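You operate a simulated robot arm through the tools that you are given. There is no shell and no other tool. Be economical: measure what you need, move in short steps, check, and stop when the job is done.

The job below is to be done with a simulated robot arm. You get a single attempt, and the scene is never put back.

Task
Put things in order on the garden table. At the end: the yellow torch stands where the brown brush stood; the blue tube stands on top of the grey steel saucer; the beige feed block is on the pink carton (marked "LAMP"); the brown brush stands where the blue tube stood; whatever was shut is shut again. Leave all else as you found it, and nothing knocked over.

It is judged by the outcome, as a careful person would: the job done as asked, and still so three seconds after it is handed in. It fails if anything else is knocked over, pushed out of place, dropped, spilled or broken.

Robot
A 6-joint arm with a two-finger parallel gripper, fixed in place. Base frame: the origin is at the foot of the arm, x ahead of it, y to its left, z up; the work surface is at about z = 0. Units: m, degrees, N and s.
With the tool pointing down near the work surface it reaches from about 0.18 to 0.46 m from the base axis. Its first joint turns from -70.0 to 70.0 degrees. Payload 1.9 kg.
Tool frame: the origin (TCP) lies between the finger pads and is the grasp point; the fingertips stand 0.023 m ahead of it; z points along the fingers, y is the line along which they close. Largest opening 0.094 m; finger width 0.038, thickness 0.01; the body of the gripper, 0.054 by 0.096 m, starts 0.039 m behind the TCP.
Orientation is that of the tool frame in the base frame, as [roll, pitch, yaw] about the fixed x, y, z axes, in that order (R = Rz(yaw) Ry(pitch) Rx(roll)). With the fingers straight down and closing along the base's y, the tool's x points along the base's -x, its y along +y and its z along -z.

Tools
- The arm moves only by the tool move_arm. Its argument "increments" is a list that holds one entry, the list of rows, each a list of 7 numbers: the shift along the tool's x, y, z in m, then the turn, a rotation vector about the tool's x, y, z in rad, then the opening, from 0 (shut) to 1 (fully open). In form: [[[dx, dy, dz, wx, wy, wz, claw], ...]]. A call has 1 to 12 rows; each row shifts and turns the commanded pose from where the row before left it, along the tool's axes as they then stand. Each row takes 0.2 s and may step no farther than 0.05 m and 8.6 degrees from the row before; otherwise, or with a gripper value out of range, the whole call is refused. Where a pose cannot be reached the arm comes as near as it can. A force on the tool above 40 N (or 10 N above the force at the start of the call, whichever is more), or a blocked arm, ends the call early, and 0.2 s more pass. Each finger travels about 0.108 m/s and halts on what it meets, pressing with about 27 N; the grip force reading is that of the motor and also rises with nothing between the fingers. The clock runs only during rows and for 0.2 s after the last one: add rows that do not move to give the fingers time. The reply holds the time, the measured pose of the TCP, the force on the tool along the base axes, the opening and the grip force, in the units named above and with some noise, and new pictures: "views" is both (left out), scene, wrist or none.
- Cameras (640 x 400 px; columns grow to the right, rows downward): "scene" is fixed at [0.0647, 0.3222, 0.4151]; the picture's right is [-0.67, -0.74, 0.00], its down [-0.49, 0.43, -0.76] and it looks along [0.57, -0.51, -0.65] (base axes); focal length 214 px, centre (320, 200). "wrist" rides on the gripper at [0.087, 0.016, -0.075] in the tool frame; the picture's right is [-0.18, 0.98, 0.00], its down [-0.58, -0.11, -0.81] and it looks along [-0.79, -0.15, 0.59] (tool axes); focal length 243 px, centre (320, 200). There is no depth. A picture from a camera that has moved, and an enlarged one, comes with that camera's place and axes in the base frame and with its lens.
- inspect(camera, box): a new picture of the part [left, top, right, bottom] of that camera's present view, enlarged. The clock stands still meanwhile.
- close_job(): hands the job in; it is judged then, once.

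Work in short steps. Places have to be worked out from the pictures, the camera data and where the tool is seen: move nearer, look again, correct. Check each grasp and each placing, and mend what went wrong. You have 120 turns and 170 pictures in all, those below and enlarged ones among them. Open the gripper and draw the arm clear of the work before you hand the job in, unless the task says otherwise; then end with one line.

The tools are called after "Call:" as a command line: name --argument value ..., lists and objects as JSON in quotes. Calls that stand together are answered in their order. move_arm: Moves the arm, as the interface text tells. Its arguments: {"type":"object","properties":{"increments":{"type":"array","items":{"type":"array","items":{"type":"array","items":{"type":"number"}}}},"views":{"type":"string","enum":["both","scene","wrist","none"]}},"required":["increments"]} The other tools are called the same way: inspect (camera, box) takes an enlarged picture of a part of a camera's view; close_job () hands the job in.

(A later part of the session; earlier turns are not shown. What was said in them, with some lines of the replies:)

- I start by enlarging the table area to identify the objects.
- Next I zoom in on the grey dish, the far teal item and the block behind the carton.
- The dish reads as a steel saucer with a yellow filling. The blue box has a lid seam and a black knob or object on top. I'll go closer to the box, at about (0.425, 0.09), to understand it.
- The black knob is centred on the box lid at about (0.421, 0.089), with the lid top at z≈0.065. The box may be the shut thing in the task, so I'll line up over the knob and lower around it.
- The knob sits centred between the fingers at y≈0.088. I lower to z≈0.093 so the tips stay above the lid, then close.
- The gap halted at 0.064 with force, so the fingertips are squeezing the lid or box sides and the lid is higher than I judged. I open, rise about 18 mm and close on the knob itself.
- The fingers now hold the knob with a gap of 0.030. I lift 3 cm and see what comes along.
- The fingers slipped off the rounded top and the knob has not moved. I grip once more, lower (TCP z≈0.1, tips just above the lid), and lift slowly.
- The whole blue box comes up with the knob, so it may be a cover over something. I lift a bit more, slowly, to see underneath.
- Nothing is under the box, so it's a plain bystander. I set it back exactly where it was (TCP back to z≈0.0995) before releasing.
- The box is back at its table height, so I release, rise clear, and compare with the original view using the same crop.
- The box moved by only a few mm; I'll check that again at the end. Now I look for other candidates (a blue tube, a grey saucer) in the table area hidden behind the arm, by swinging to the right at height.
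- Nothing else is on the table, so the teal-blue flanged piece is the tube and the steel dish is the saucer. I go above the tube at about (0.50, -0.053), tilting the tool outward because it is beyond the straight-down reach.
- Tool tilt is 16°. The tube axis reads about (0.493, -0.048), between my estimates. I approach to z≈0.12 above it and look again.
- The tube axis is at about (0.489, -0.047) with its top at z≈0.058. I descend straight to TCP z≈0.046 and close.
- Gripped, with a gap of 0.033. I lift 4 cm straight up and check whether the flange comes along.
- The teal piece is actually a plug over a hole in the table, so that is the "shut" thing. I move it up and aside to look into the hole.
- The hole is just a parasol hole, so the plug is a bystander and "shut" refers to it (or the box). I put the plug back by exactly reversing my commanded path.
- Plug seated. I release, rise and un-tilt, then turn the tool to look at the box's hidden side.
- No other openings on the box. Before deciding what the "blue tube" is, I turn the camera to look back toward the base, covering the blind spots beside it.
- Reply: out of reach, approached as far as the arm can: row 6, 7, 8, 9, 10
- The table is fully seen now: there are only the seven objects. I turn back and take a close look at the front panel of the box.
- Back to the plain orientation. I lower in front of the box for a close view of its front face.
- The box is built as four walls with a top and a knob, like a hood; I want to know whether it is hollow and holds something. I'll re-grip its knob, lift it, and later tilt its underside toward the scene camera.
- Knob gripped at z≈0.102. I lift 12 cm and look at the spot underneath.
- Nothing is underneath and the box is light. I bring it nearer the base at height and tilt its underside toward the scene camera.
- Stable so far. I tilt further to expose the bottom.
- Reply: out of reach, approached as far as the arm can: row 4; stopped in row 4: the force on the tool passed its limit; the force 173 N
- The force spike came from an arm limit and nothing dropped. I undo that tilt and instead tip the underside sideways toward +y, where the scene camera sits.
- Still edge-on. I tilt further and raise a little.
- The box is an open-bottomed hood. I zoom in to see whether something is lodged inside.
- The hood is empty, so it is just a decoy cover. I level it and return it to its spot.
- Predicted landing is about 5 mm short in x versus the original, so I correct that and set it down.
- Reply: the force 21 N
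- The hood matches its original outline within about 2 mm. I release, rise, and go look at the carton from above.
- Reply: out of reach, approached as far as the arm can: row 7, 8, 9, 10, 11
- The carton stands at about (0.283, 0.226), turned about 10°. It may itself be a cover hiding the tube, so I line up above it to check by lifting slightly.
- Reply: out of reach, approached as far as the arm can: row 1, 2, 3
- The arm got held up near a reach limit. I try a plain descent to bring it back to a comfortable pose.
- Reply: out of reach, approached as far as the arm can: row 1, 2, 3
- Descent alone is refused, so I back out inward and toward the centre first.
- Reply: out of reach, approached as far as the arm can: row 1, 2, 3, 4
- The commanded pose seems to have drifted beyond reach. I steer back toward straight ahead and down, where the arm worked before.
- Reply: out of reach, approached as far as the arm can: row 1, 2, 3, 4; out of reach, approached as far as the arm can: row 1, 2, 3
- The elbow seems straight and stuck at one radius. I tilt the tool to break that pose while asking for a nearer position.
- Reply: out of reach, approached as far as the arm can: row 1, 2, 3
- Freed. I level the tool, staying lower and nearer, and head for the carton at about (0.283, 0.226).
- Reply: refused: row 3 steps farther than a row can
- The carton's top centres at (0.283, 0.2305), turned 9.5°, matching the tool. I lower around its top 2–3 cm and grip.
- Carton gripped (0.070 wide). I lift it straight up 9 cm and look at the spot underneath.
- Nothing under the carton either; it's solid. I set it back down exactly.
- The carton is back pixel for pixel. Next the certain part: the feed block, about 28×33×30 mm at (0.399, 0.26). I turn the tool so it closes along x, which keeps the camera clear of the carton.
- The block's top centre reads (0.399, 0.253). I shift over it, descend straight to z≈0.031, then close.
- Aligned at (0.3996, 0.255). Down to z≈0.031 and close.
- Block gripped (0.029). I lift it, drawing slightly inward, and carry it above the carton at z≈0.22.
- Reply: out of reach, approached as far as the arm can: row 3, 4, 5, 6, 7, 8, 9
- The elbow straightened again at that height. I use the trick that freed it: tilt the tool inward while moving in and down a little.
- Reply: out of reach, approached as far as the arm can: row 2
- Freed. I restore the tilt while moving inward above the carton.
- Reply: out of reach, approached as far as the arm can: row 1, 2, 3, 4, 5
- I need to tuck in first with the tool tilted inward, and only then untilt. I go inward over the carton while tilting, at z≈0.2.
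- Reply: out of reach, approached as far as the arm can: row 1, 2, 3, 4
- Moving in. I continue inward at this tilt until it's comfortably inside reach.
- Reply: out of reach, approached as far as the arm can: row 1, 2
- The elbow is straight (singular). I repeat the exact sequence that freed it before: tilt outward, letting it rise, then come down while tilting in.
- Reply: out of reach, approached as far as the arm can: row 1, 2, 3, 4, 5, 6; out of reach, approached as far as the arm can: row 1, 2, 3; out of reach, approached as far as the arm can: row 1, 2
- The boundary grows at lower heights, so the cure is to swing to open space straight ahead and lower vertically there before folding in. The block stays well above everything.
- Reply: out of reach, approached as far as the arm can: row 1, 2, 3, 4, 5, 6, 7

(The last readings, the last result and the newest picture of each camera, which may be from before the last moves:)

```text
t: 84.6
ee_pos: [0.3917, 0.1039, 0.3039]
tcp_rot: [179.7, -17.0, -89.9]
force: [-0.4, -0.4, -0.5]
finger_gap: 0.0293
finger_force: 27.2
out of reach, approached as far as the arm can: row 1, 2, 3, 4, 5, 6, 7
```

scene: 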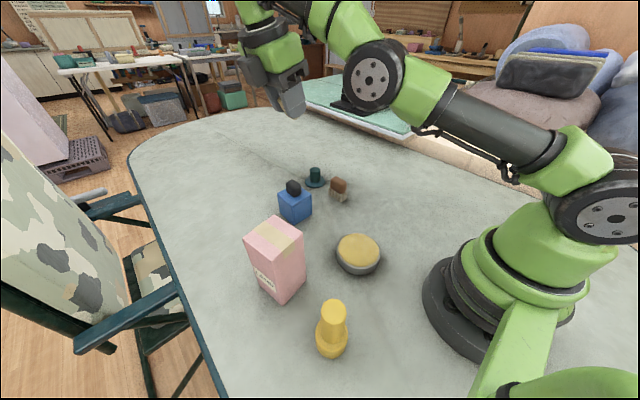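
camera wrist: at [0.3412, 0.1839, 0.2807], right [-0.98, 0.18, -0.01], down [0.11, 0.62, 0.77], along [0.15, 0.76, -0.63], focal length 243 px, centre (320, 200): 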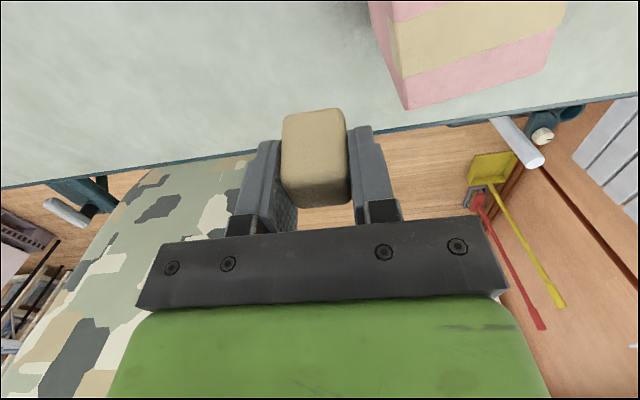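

Lowering along the arm's arc (outward and down) should be solvable. I do that, staying above the hood.

Call:
move_arm --increments '[[[-0.0105, -0.024, 0.0344, 0, 0, 0, 0.1], [-0.0105, -0.02, 0.0344, 0, 0, 0, 0.1], [-0.0105, -0.012, 0.0344, 0, 0, 0, 0.1], [-0.0058, 0, 0.0191, 0, 0, 0, 0.1], [0, 0, 0, 0, 0, 0, 0.1]]]' --views "none"

```text
t: 85.8
ee_pos: [0.4278, 0.1151, 0.165]
tcp_rot: [179.9, -16.9, -90.1]
force: [0.4, 0.4, -0.8]
finger_gap: 0.0293
finger_force: 27.1
out of reach, approached as far as the arm can: row 1, 2, 3
```

Reachable again. I fold inward at this height, away from the carton, then rise and level.

Call:
move_arm --increments '[[[0, 0.03, 0, 0, 0, 0, 0.1], [0, 0.03, 0, 0, 0, 0, 0.1], [0, 0.035, 0, 0, 0, 0, 0.1], [0, 0.035, 0, 0, 0, 0, 0.1], [0, 0, -0.03, 0, -0.14, 0, 0.1], [0, 0, -0.03, 0, -0.14, 0, 0.1], [0, 0, -0.01, 0, -0.14, 0, 0.1], [0, 0, 0, 0, -0.06, 0, 0.1]]]' --views "none"

```text
t: 87.6
ee_pos: [0.4292, 0.1441, 0.2391]
tcp_rot: [180.0, 10.8, -90.0]
force: [-0.3, -0.3, -1.1]
finger_gap: 0.0292
finger_force: 27.3
out of reach, approached as far as the arm can: row 1, 2, 3, 4, 7, 8
```

Downward motion is what bends the elbow, so I combine a descent with a slight inward pull between hood and carton, keeping clear of both.

Call:
move_arm --increments '[[[0.0067, 0.01, 0.0354, 0, 0, 0, 0.1], [0.0067, 0.013, 0.0354, 0, 0, 0, 0.1], [0.005, 0.016, 0.0265, 0, 0, 0, 0.1]]]' --views "scene"

```text
t: 88.4
ee_pos: [0.4409, 0.1597, 0.1487]
tcp_rot: [-180.0, 10.8, -90.0]
force: [-0.2, 0.1, -0.2]
finger_gap: 0.0292
finger_force: 26.9
out of reach, approached as far as the arm can: row 1, 2, 3
```

scene: 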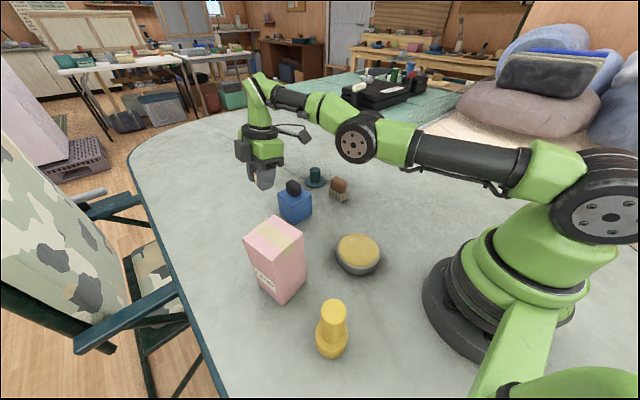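

Pure vertical moves did resolve earlier, so I go straight down in this free gap, then try small inward steps.

Call:
move_arm --increments '[[[0.0047, 0, 0.0246, 0, 0, 0, 0.1], [0.0047, 0, 0.0246, 0, 0, 0, 0.1], [0, 0.006, 0, 0, 0, 0, 0.1], [0, 0.008, 0, 0, 0, 0, 0.1], [0, 0.01, 0, 0, 0, 0, 0.1]]]' --views "none"

```text
t: 89.6
ee_pos: [0.4403, 0.164, 0.0968]
tcp_rot: [179.9, 10.8, -90.1]
force: [0.3, -0.5, -0.1]
finger_gap: 0.0291
finger_force: 27.6
out of reach, approached as far as the arm can: row 3, 4, 5
```

Inward steps of 6 mm fail from the straight pose. I try tiny, growing inward steps so the solver can pick up the elbow bend.

Call:
move_arm --increments '[[[0.0003, 0.0009, 0, 0, 0, 0, 0.1], [0.0005, 0.0014, 0, 0, 0, 0, 0.1], [0.0007, 0.0019, 0, 0, 0, 0, 0.1], [0.0007, 0.0019, 0, 0, 0, 0, 0.1], [0.001, 0.0028, 0, 0, 0, 0, 0.1], [0.001, 0.0028, 0, 0, 0, 0, 0.1], [0.0014, 0.0037, 0, 0, 0, 0, 0.1], [0.0014, 0.0037, 0, 0, 0, 0, 0.1], [0.0017, 0.0047, 0, 0, 0, 0, 0.1], [0.0017, 0.0047, 0, 0, 0, 0, 0.1], [0.002, 0.0056, 0, 0, 0, 0, 0.1], [0.002, 0.0056, 0, 0, 0, 0, 0.1]]]' --views "none"

```text
t: 92.2
ee_pos: [0.4414, 0.1643, 0.097]
tcp_rot: [180.0, 10.7, -89.9]
force: [-0.2, 0.0, -0.5]
finger_gap: 0.0292
finger_force: 26.8
out of reach, approached as far as the arm can: row 3, 5, 7, 8, 9, 10, 11, 12
```

The elbow needs a long downward sweep to flex. I level the tool, raise it while turning the tool radial, and then sweep down as in the earlier successful escape.

Call:
move_arm --increments '[[[0, 0, -0.03, 0, 0.1, 0, 0.1], [0, 0, -0.03, 0, 0.087, 0, 0.1], [0, 0, -0.035, 0, 0, 0.13, 0.1], [0, 0, -0.035, 0, 0, 0.13, 0.1], [0, 0, -0.035, 0, 0, 0.13, 0.1], [0, 0, -0.035, 0, 0, 0.13, 0.1], [0, 0, -0.035, 0, 0, 0.13, 0.1], [0, 0, -0.035, 0, 0, 0.13, 0.1], [0, 0, -0.03, 0, 0, 0.13, 0.1], [0, 0, -0.0, 0, 0, 0.13, 0.1], [0, 0, 0, 0, 0, 0.13, 0.1]]]' --views "none"

Call:
move_arm --increments '[[[0, 0, -0.01, 0, -0.14, 0, 0.1], [0, 0, -0.01, 0, -0.14, 0, 0.1], [0, 0, -0.01, 0, -0.14, 0, 0.1], [0, 0, -0.01, 0, 0, 0, 0.1]]]' --views "none"

```text
t: 94.6
ee_pos: [0.3629, 0.1821, 0.3329]
tcp_rot: [-180.0, 0.1, -157.2]
force: [0.9, 0.3, -1.2]
finger_gap: 0.0296
finger_force: 27.5
out of reach, approached as far as the arm can: row 2, 3, 4, 5, 6, 7, 8, 9
```

```text
t: 95.6
ee_pos: [0.3514, 0.1778, 0.3781]
tcp_rot: [179.9, 24.2, -157.1]
force: [0.1, 0.6, -0.7]
finger_gap: 0.0292
finger_force: 26.8
out of reach, approached as far as the arm can: row 1
```

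Now rows resolve and the wrist is well inside the limit. I continue inward and down in modest steps.

Call:
move_arm --increments '[[[0.009, 0, 0.0015, 0, 0, 0, 0.1], [0.0178, 0, 0.003, 0, 0, 0, 0.1], [0.0178, 0, 0.003, 0, 0, 0, 0.1], [0.02, 0, 0.02, 0, 0, 0, 0.1], [0, 0, 0, 0, 0, 0, 0.1]]]' --views "none"

```text
t: 96.8
ee_pos: [0.3088, 0.1593, 0.3256]
tcp_rot: [-180.0, 24.1, -157.1]
force: [-0.2, -0.4, -1.2]
finger_gap: 0.029
finger_force: 27.1
```

Free. I reset the tilt to the grasp value (10.5°, block upright) and bring the block above the carton centre (0.283, 0.2305).

Call:
move_arm --increments '[[[0, 0, 0, 0, 0.119, 0, 0.1], [0, 0, 0, 0, 0.119, 0, 0.1], [0.0049, 0.0252, 0.033, 0, 0, 0, 0.1], [0.0049, 0.0252, 0.033, 0, 0, 0, 0.1], [0.0049, 0.0252, 0.033, 0, 0, 0, 0.1], [0, 0, 0, 0, 0, 0, 0.1]]]' --views "both"

```text
t: 98.2
ee_pos: [0.2828, 0.2287, 0.2263]
tcp_rot: [179.9, 10.4, -157.1]
force: [0.1, -0.2, 0.1]
finger_gap: 0.0293
finger_force: 27.4
camera wrist: at [0.1849, 0.2064, 0.2839], right [-0.22, 0.98, 0.03], down [0.43, 0.07, 0.9], along [0.87, 0.21, -0.44], focal length 243 px, centre (320, 200)
```

scene: 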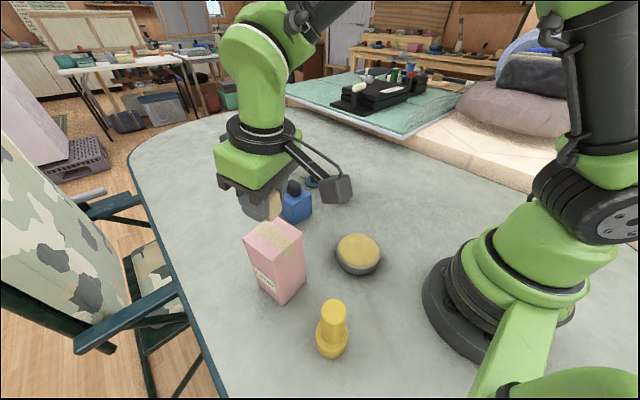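
wrist: 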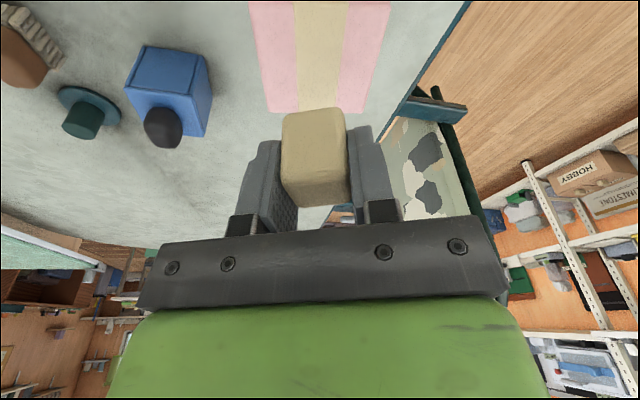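

Well placed above the carton. I lower to just above the expected contact.

Call:
move_arm --increments '[[[0.0038, 0.0015, 0.0206, 0, 0, 0, 0.1], [0.0038, 0, 0.0206, 0, 0, 0, 0.1], [0, 0, 0, 0, 0, 0, 0.1]]]' --views "none"

Call:
inspect --camera "scene" --box '[225, 185, 325, 290]'

```text
t: 99.0
ee_pos: [0.2823, 0.2319, 0.1828]
tcp_rot: [-180.0, 10.5, -157.1]
force: [0.9, 0.7, 0.3]
finger_gap: 0.0288
finger_force: 27.2
```

```text
3.81 times, centred on (275, 238) of scene
camera zoom: at [0.0647, 0.3222, 0.4151], right [-0.67, -0.74, 0.0], down [-0.49, 0.43, -0.76], along [0.57, -0.51, -0.65], focal length 817 px, centre (491, 57)
```

zoom: 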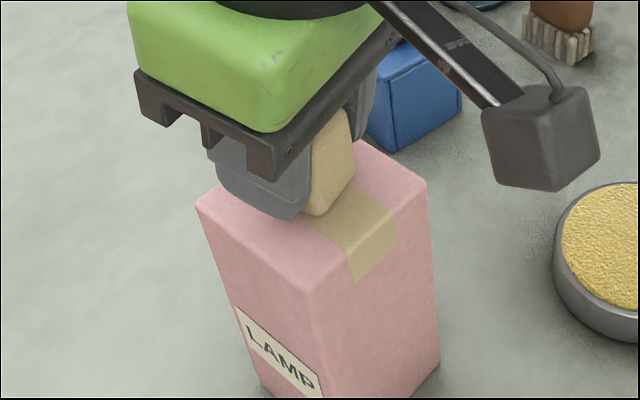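

The block is a few mm above the carton top. I ease down in 2 mm steps watching for contact.

Call:
move_arm --increments '[[[0.0004, 0, 0.002, 0, 0, 0, 0.1], [0.0004, 0, 0.002, 0, 0, 0, 0.1], [0.0004, 0, 0.002, 0, 0, 0, 0.1], [0, 0, 0, 0, 0, 0, 0.1]]]' --views "none"

```text
t: 100.0
ee_pos: [0.2819, 0.2319, 0.1791]
tcp_rot: [180.0, 10.6, -156.9]
force: [2.5, 2.7, 21.0]
finger_gap: 0.0296
finger_force: 27.0
```

Contact (21 N). I ease back 2 mm and release.

Call:
move_arm --increments '[[[-0.0004, 0, -0.002, 0, 0, 0, 0.1], [0, 0, 0, 0, 0, 0, 0.25], [0, 0, 0, 0, 0, 0, 0.35], [0, 0, 0, 0, 0, 0, 0.5], [0, 0, 0, 0, 0, 0, 0.5]]]' --views "none"

Call:
inspect --camera "scene" --box '[225, 185, 325, 290]'

```text
t: 101.2
ee_pos: [0.2812, 0.2315, 0.1784]
tcp_rot: [179.9, 10.5, -157.1]
force: [-0.2, -0.5, 0.5]
finger_gap: 0.0469
finger_force: 0.1
```

```text
3.81 times, centred on (275, 238) of scene
camera zoom: at [0.0647, 0.3222, 0.4151], right [-0.67, -0.74, 0.0], down [-0.49, 0.43, -0.76], along [0.57, -0.51, -0.65], focal length 817 px, centre (491, 57)
```

zoom: 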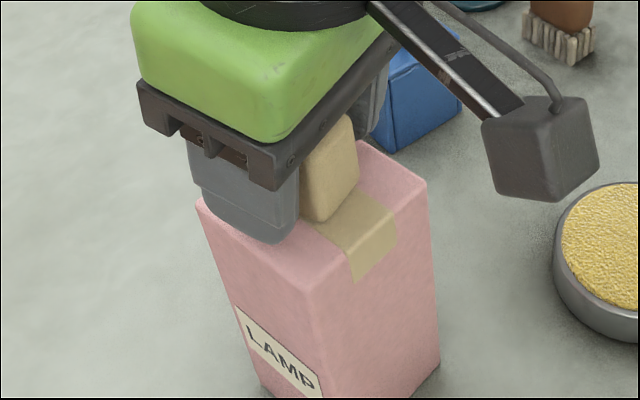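

Released and steady. I open fully and back straight out.

Call:
move_arm --increments '[[[0, 0, 0, 0, 0, 0, 0.8], [0, 0, 0, 0, 0, 0, 1], [0, 0, -0.03, 0, 0, 0, 1], [0, 0, -0.04, 0, 0, 0, 1], [0.02, 0, -0.02, 0, 0.1, 0, 1], [0.02, 0, 0, 0, 0.085, 0, 1]]]' --views "none"

Call:
inspect --camera "scene" --box '[225, 185, 325, 290]'

```text
t: 102.6
ee_pos: [0.2305, 0.2097, 0.2627]
tcp_rot: [179.9, -0.2, -157.1]
force: [-0.9, 0.2, 0.7]
finger_gap: 0.0941
finger_force: 0.0
```

```text
3.81 times, centred on (275, 238) of scene
camera zoom: at [0.0647, 0.3222, 0.4151], right [-0.67, -0.74, 0.0], down [-0.49, 0.43, -0.76], along [0.57, -0.51, -0.65], focal length 817 px, centre (491, 57)
```

zoom: 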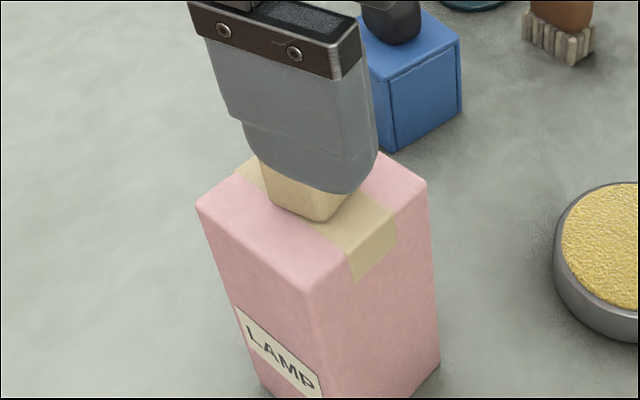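

The block is on the carton. Everything else being excluded (nothing is hidden under hood, carton or plug, and a brush can't stand over the hole), the blue piece with the black cap at (0.421, 0.089) is the only blue free-standing object that fits the "tube". I fetch it by its cap at the known pose.

Call:
move_arm --increments '[[[-0.0215, -0.0309, 0, 0, 0, 0.1, 1], [-0.0245, -0.0286, 0, 0, 0, 0.1, 1], [-0.0272, -0.026, 0, 0, 0, 0.1, 1], [-0.0296, -0.0232, 0.03, 0, 0, 0.1, 1], [-0.0318, -0.0201, 0.03, 0, 0, 0, 1], [-0.0318, -0.0201, 0.03, 0, 0, 0, 1], [0, 0, 0.034, 0, 0, 0, 1], [0, 0, 0.034, 0, 0, 0, 1], [0, 0, 0, 0, 0, 0, 0.5], [0, 0, 0, 0, 0, 0, 0.1], [0, 0, 0, 0, 0, 0, 0], [0, 0, 0, 0, 0, 0, 0]]]' --views "wrist"

```text
t: 105.2
ee_pos: [0.4194, 0.089, 0.1047]
tcp_rot: [-179.9, -0.1, 180.0]
force: [0.2, -0.3, 0.3]
finger_gap: 0.0293
finger_force: 26.4
camera wrist: at [0.3335, 0.1045, 0.1795], right [0.18, 0.98, 0.0], down [0.58, -0.11, 0.81], along [0.79, -0.15, -0.59], focal length 243 px, centre (320, 200)
```

wrist: 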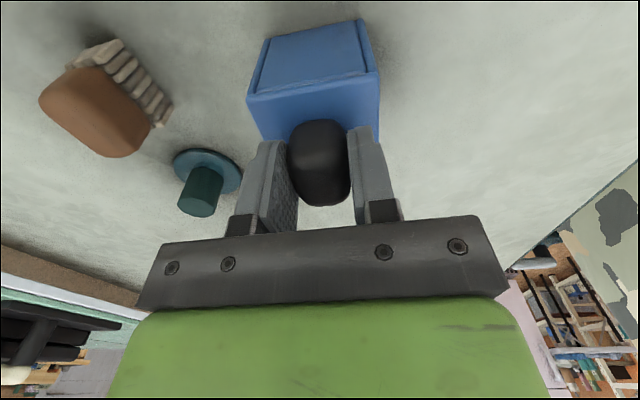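

Cap gripped. I lift it 6.5 cm and carry it over the saucer, centred at about (0.220, 0.062).

Call:
move_arm --increments '[[[0, 0, -0.015, 0, 0, 0, 0], [0, 0, -0.025, 0, 0, 0, 0], [0, 0, -0.025, 0, 0, 0, 0], [0.04, -0.0054, 0, 0, 0, 0, 0], [0.04, -0.0054, 0, 0, 0, 0, 0], [0.04, -0.0054, 0, 0, 0, 0, 0], [0.04, -0.0054, 0, 0, 0, 0, 0], [0.0395, -0.0054, 0, 0, 0, 0, 0], [0, 0, 0.015, 0, 0, 0, 0], [0, 0, 0.015, 0, 0, 0, 0]]]' --views "scene"

Call:
inspect --camera "scene" --box '[305, 190, 415, 290]'

```text
t: 107.4
ee_pos: [0.2215, 0.0622, 0.1407]
tcp_rot: [-180.0, -0.1, -179.9]
force: [0.1, -0.1, 0.3]
finger_gap: 0.0296
finger_force: 27.5
```

scene: 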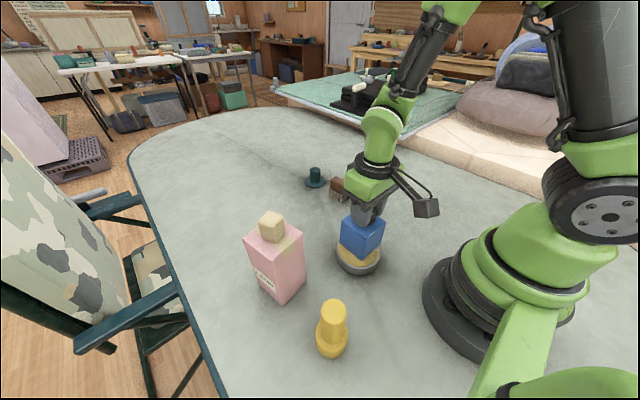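

```text
4.00 times, centred on (360, 240) of scene
camera zoom: at [0.0646, 0.3222, 0.4151], right [-0.67, -0.74, 0.0], down [-0.49, 0.43, -0.76], along [0.57, -0.51, -0.65], focal length 858 px, centre (160, 40)
```

zoom: 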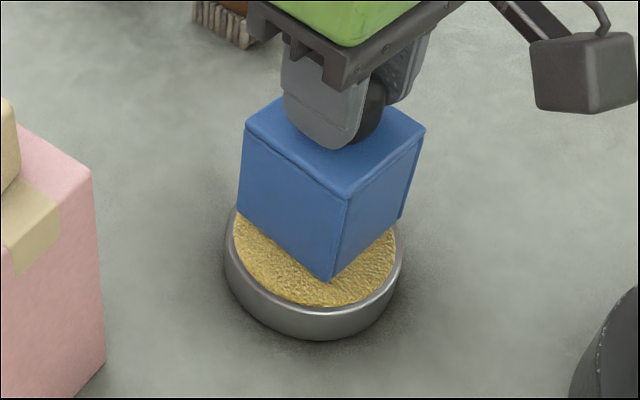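

The piece hovers about 1 cm above the saucer, nearly centred. I nudge it about 5 mm toward the camera and lower gently to contact.

Call:
move_arm --increments '[[[0.004, 0.003, 0.004, 0, 0, 0, 0], [0, 0, 0.003, 0, 0, 0, 0], [0, 0, 0.002, 0, 0, 0, 0], [0, 0, 0.002, 0, 0, 0, 0], [0, 0, 0, 0, 0, 0, 0]]]' --views "none"

```text
t: 108.6
ee_pos: [0.2175, 0.0627, 0.1302]
tcp_rot: [180.0, 0.0, -179.9]
force: [2.4, 1.7, 21.7]
finger_gap: 0.0297
finger_force: 27.4
```

Contact felt. I back off, release, rise, and travel to above the brush at about (0.399, -0.051), turning 11° to match it.

Call:
move_arm --increments '[[[0, 0, -0.0015, 0, 0, 0, 0], [0, 0, 0, 0, 0, 0, 0.5], [0, 0, 0, 0, 0, 0, 1], [0, 0, 0, 0, 0, 0, 1], [0, 0, -0.03, 0, 0, 0, 1], [0, 0, -0.04, 0, 0, 0, 1], [-0.0337, -0.0259, 0, 0, 0, -0.038, 1], [-0.0337, -0.0259, 0, 0, 0, -0.038, 1], [-0.0337, -0.0259, 0.01, 0, 0, -0.038, 1], [-0.0337, -0.0259, 0.02, 0, 0, -0.038, 1], [-0.0337, -0.0259, 0.025, 0, 0, -0.038, 1], [0, 0, 0, 0, 0, 0, 1]]]' --views "both"

```text
t: 111.2
ee_pos: [0.3951, -0.0503, 0.1452]
tcp_rot: [-179.9, -0.2, -169.2]
force: [-0.5, 0.3, -0.3]
finger_gap: 0.0941
finger_force: 0.0
camera wrist: at [0.3065, -0.0519, 0.2209], right [-0.01, 1.0, 0.0], down [0.59, 0.0, 0.8], along [0.8, 0.0, -0.59], focal length 243 px, centre (320, 200)
```

scene: 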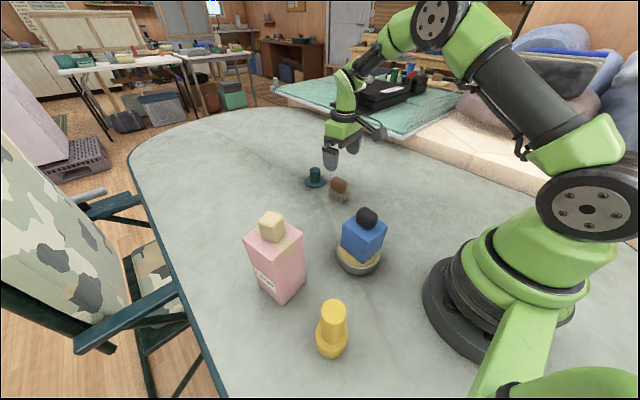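
wrist: 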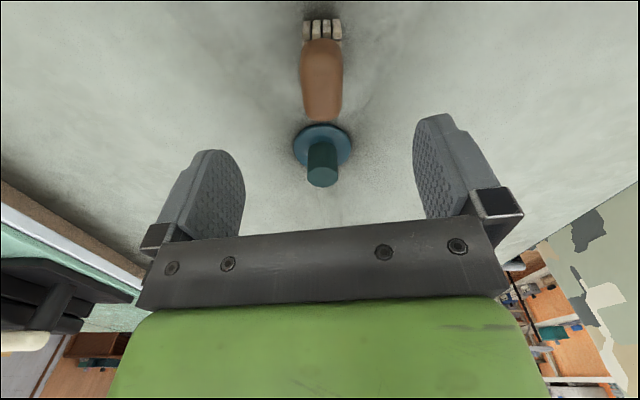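

Perfectly aligned: brush centre about (0.399, -0.050). I lower to z≈0.042, grip, and lift.

Call:
move_arm --increments '[[[-0.004, 0, 0.035, 0, 0, 0, 1], [0, 0, 0.035, 0, 0, 0, 1], [0, 0, 0.033, 0, 0, 0, 1], [0, 0, 0, 0, 0, 0, 0.6], [0, 0, 0, 0, 0, 0, 0.3], [0, 0, 0, 0, 0, 0, 0.1], [0, 0, 0, 0, 0, 0, 0], [0, 0, 0, 0, 0, 0, 0]]]' --views "wrist"

```text
t: 113.0
ee_pos: [0.3984, -0.0503, 0.0412]
tcp_rot: [180.0, -0.1, -169.1]
force: [0.2, -0.7, 0.2]
finger_gap: 0.03
finger_force: 27.3
camera wrist: at [0.3106, -0.0513, 0.1172], right [0.0, 1.0, 0.0], down [0.59, 0.0, 0.81], along [0.81, 0.0, -0.59], focal length 243 px, centre (320, 200)
```

wrist: 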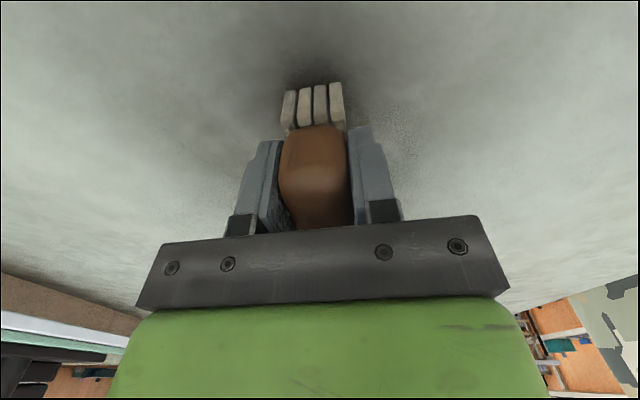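

Brush gripped. I lift it, carry it to where the blue piece stood (0.421, 0.089), and lower to just above the table.

Call:
move_arm --increments '[[[0, 0, -0.025, 0, 0, 0, 0], [0, 0, -0.035, 0, 0, 0, 0], [-0.0161, 0.0442, 0, 0, 0, 0, 0], [-0.0161, 0.0442, 0, 0, 0, 0, 0], [-0.0161, 0.0442, 0, 0, 0, 0, 0], [0, 0, 0.03, 0, 0, 0, 0], [0, 0, 0.024, 0, 0, 0, 0], [0, 0, 0.003, 0, 0, 0, 0], [0, 0, 0.002, 0, 0, 0, 0], [0, 0, 0, 0, 0, 0, 0]]]' --views "wrist"

```text
t: 115.2
ee_pos: [0.4211, 0.0894, 0.0434]
tcp_rot: [-179.8, -0.1, -169.2]
force: [-0.1, 0.7, -1.4]
finger_gap: 0.0297
finger_force: 27.0
camera wrist: at [0.3326, 0.0886, 0.1183], right [0.0, 1.0, 0.0], down [0.59, 0.0, 0.81], along [0.81, 0.0, -0.59], focal length 243 px, centre (320, 200)
```

wrist: 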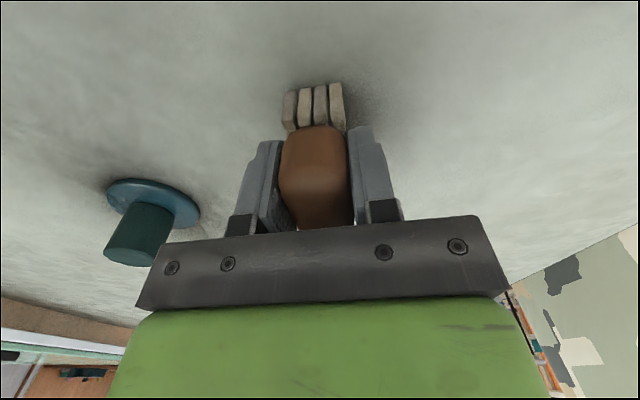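

The brush is upright 2 mm above the table. I set it down, release, rise and retreat inward.

Call:
move_arm --increments '[[[0, 0, 0.002, 0, 0, 0, 0], [0, 0, 0, 0, 0, 0, 0.35], [0, 0, 0, 0, 0, 0, 0.7], [0, 0, 0, 0, 0, 0, 1], [0, 0, 0, 0, 0, 0, 1], [0, 0, -0.04, 0, 0, 0, 1], [0, 0, -0.04, 0, 0, 0, 1], [0.0338, 0.0096, -0.02, 0, 0, 0, 1], [0.0338, 0.0096, -0.02, 0, 0, 0, 1], [0.0338, 0.0096, -0.02, 0, 0, 0, 1], [0.0338, 0.0096, -0.02, 0, 0, 0, 1]]]' --views "none"

Call:
move_arm --increments '[[[0.0167, 0.0222, -0.006, 0, 0, -0.12, 1], [0.0139, 0.024, -0.006, 0, 0, -0.12, 1], [0.0109, 0.0255, -0.006, 0, 0, -0.12, 1], [0.0079, 0.0267, -0.006, 0, 0, -0.12, 1], [0.0046, 0.0274, -0.006, 0, 0, -0.12, 1], [0.0013, 0.0277, -0.006, 0, 0, -0.12, 1], [-0.0021, 0.0277, -0.006, 0, 0, -0.12, 1], [0, 0, 0, 0, 0, 0, 1]]]' --views "both"

```text
t: 117.6
ee_pos: [0.2816, 0.1019, 0.2025]
tcp_rot: [-180.0, -0.1, -169.2]
force: [0.1, -0.6, -0.4]
finger_gap: 0.0942
finger_force: 0.0
```

```text
t: 119.4
ee_pos: [0.1381, 0.231, 0.2437]
tcp_rot: [-180.0, -0.1, -120.9]
force: [0.2, -0.2, 0.3]
finger_gap: 0.0941
finger_force: 0.1
camera wrist: at [0.0788, 0.1651, 0.3186], right [-0.75, 0.66, 0.0], down [0.39, 0.44, 0.81], along [0.53, 0.6, -0.59], focal length 243 px, centre (320, 200)
```

scene: 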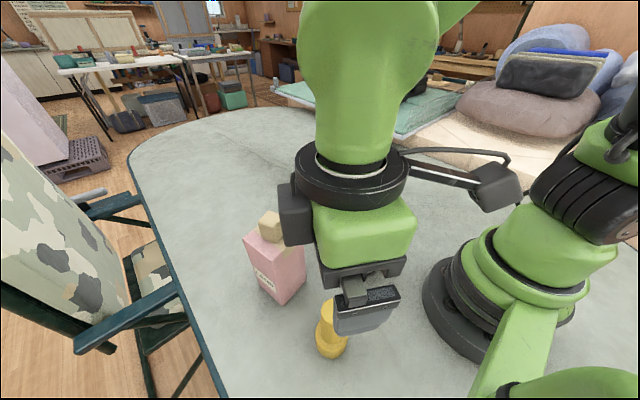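
wrist: 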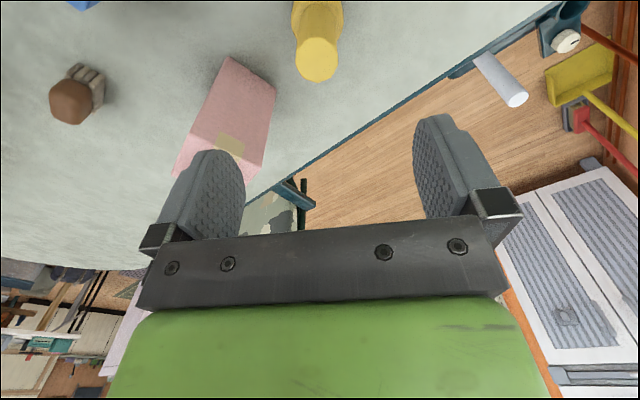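

The torch axis is at about (0.139, 0.230), right under the gripper, with its top at z≈0.12. I lower to z≈0.096 and grip the body.

Call:
move_arm --increments '[[[0, 0, 0.045, 0, 0, 0, 1], [0, 0, 0.045, 0, 0, 0, 1], [0, 0, 0.035, 0, 0, 0, 1], [0, 0, 0.022, 0, 0, 0, 1], [0, 0, 0, 0, 0, 0, 0.6], [0, 0, 0, 0, 0, 0, 0.3], [0, 0, 0, 0, 0, 0, 0.1], [0, 0, 0, 0, 0, 0, 0], [0, 0, 0, 0, 0, 0, 0]]]' --views "both"

```text
t: 121.4
ee_pos: [0.1369, 0.2307, 0.098]
tcp_rot: [179.9, 0.0, -121.0]
force: [-0.5, -0.2, 1.0]
finger_gap: 0.0331
finger_force: 26.7
camera wrist: at [0.0787, 0.1651, 0.173], right [-0.75, 0.66, 0.0], down [0.39, 0.44, 0.81], along [0.53, 0.6, -0.59], focal length 243 px, centre (320, 200)
```

scene: 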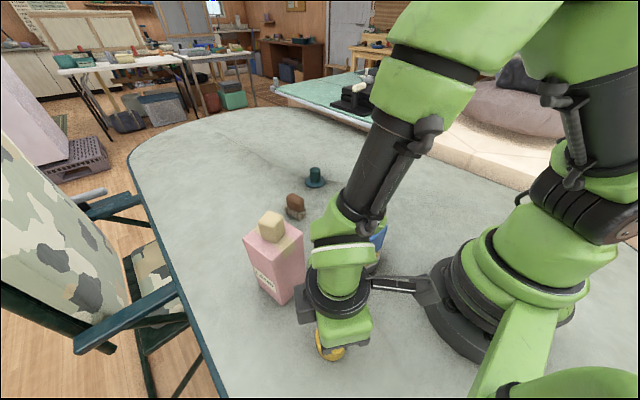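
wrist: 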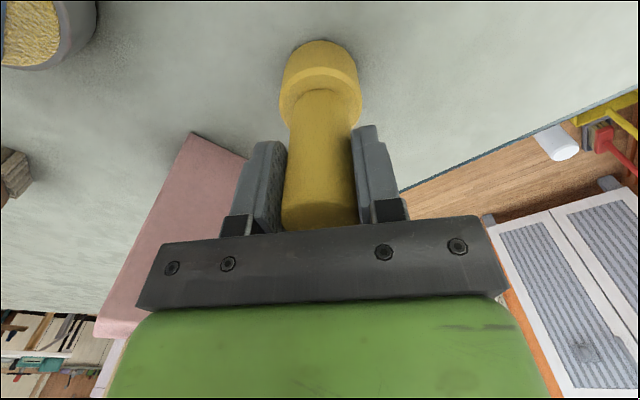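

Torch gripped (0.033). I lift it 16 cm and carry it over to the brush's old place (0.398, -0.050), high above everything.

Call:
move_arm --increments '[[[0, 0, -0.03, 0, 0, 0, 0], [0, 0, -0.04, 0, 0, 0, 0], [0, 0, -0.045, 0, 0, 0, 0], [0, 0, -0.045, 0, 0, 0, 0], [0.0133, -0.0461, 0, 0, 0, 0.13, 0], [0.0072, -0.0474, 0, 0, 0, 0.13, 0], [0.0009, -0.048, 0, 0, 0, 0.13, 0], [-0.0052, -0.0477, 0, 0, 0, 0.13, 0], [-0.0114, -0.0466, 0, 0, 0, 0.13, 0], [-0.0174, -0.0447, 0, 0, 0, 0.13, 0], [-0.023, -0.0421, 0, 0, 0, 0.13, 0], [-0.0283, -0.0388, 0, 0, 0, 0.13, 0]]]' --views "none"

```text
t: 124.0
ee_pos: [0.3988, -0.0497, 0.2558]
tcp_rot: [180.0, -0.3, 179.3]
force: [-0.2, 0.2, -1.6]
finger_gap: 0.0331
finger_force: 26.7
```

Right above the target. I lower to within a few mm of the table and check.

Call:
move_arm --increments '[[[0, 0, 0.045, 0, 0, 0, 0], [0, 0, 0.045, 0, 0, 0, 0], [0, 0, 0.04, 0, 0, 0, 0], [0, 0, 0.02, 0, 0, 0, 0], [0, 0, 0.004, 0, 0, 0, 0], [0, 0, 0.002, 0, 0, 0, 0], [0, 0, 0, 0, 0, 0, 0]]]' --views "both"

```text
t: 125.6
ee_pos: [0.3985, -0.0487, 0.1007]
tcp_rot: [-180.0, -0.2, 179.5]
force: [0.4, 0.0, -1.1]
finger_gap: 0.0334
finger_force: 27.0
camera wrist: at [0.3123, -0.0329, 0.1758], right [0.19, 0.98, 0.0], down [0.58, -0.11, 0.81], along [0.79, -0.16, -0.59], focal length 243 px, centre (320, 200)
```

scene: 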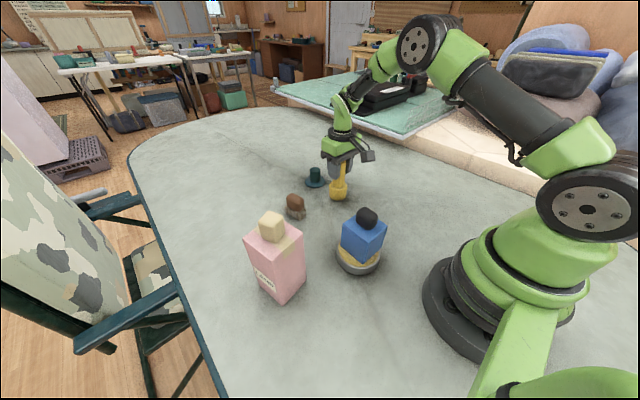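
wrist: 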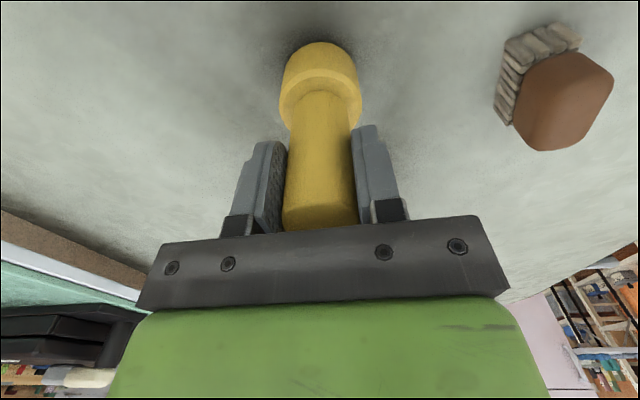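

Upright and about 2 mm up. I set it down, release slowly, rise and withdraw.

Call:
move_arm --increments '[[[0, 0, 0.0025, 0, 0, 0, 0], [0, 0, 0, 0, 0, 0, 0.4], [0, 0, 0, 0, 0, 0, 0.7], [0, 0, 0, 0, 0, 0, 1], [0, 0, 0, 0, 0, 0, 1], [0, 0, -0.03, 0, 0, 0, 1], [0, 0, -0.04, 0, 0, 0, 1], [0, 0, -0.03, 0, 0, 0, 1], [0.04, -0.025, -0.01, 0, 0, 0, 1], [0.04, -0.025, -0.01, 0, 0, 0, 1]]]' --views "scene"

Call:
inspect --camera "scene" --box '[235, 150, 395, 290]'

```text
t: 127.8
ee_pos: [0.3187, -0.1004, 0.2199]
tcp_rot: [-179.9, -0.1, 179.5]
force: [-0.3, 0.2, -0.5]
finger_gap: 0.0942
finger_force: 0.0
```

scene: 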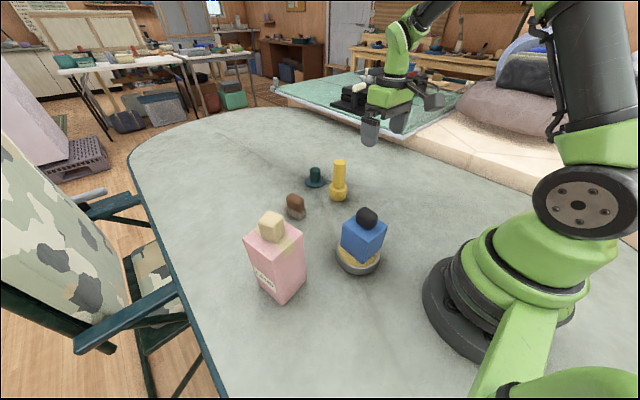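

```text
2.86 times, centred on (315, 220) of scene
camera zoom: at [0.0647, 0.3222, 0.4151], right [-0.67, -0.74, 0.0], down [-0.49, 0.43, -0.76], along [0.57, -0.51, -0.65], focal length 613 px, centre (334, 143)
```

zoom: 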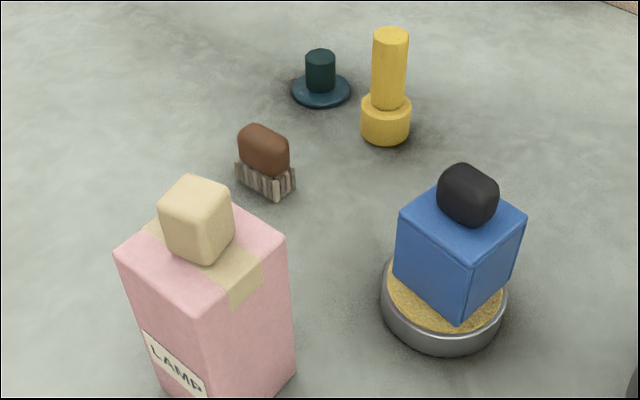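

The block is on the carton, the blue capped piece stands on the saucer, and the brush and torch are upright in their new places. The hole plug is back in, and the arm is clear with the gripper open, so I hand it in.

Call:
close_job

```text
The job is handed in.
```

The job is handed in, with one uncertainty: nothing on the table looked clearly like a blue tube, so I took the hollow blue piece with the black cap to be it. The torch stands where the brush stood, the blue piece is on the steel saucer, the brush stands where that piece stood, and the feed block is on the LAMP carton. While searching for the tube I pulled the table-hole plug and put it back, and lifted the carton and set it back where it was.
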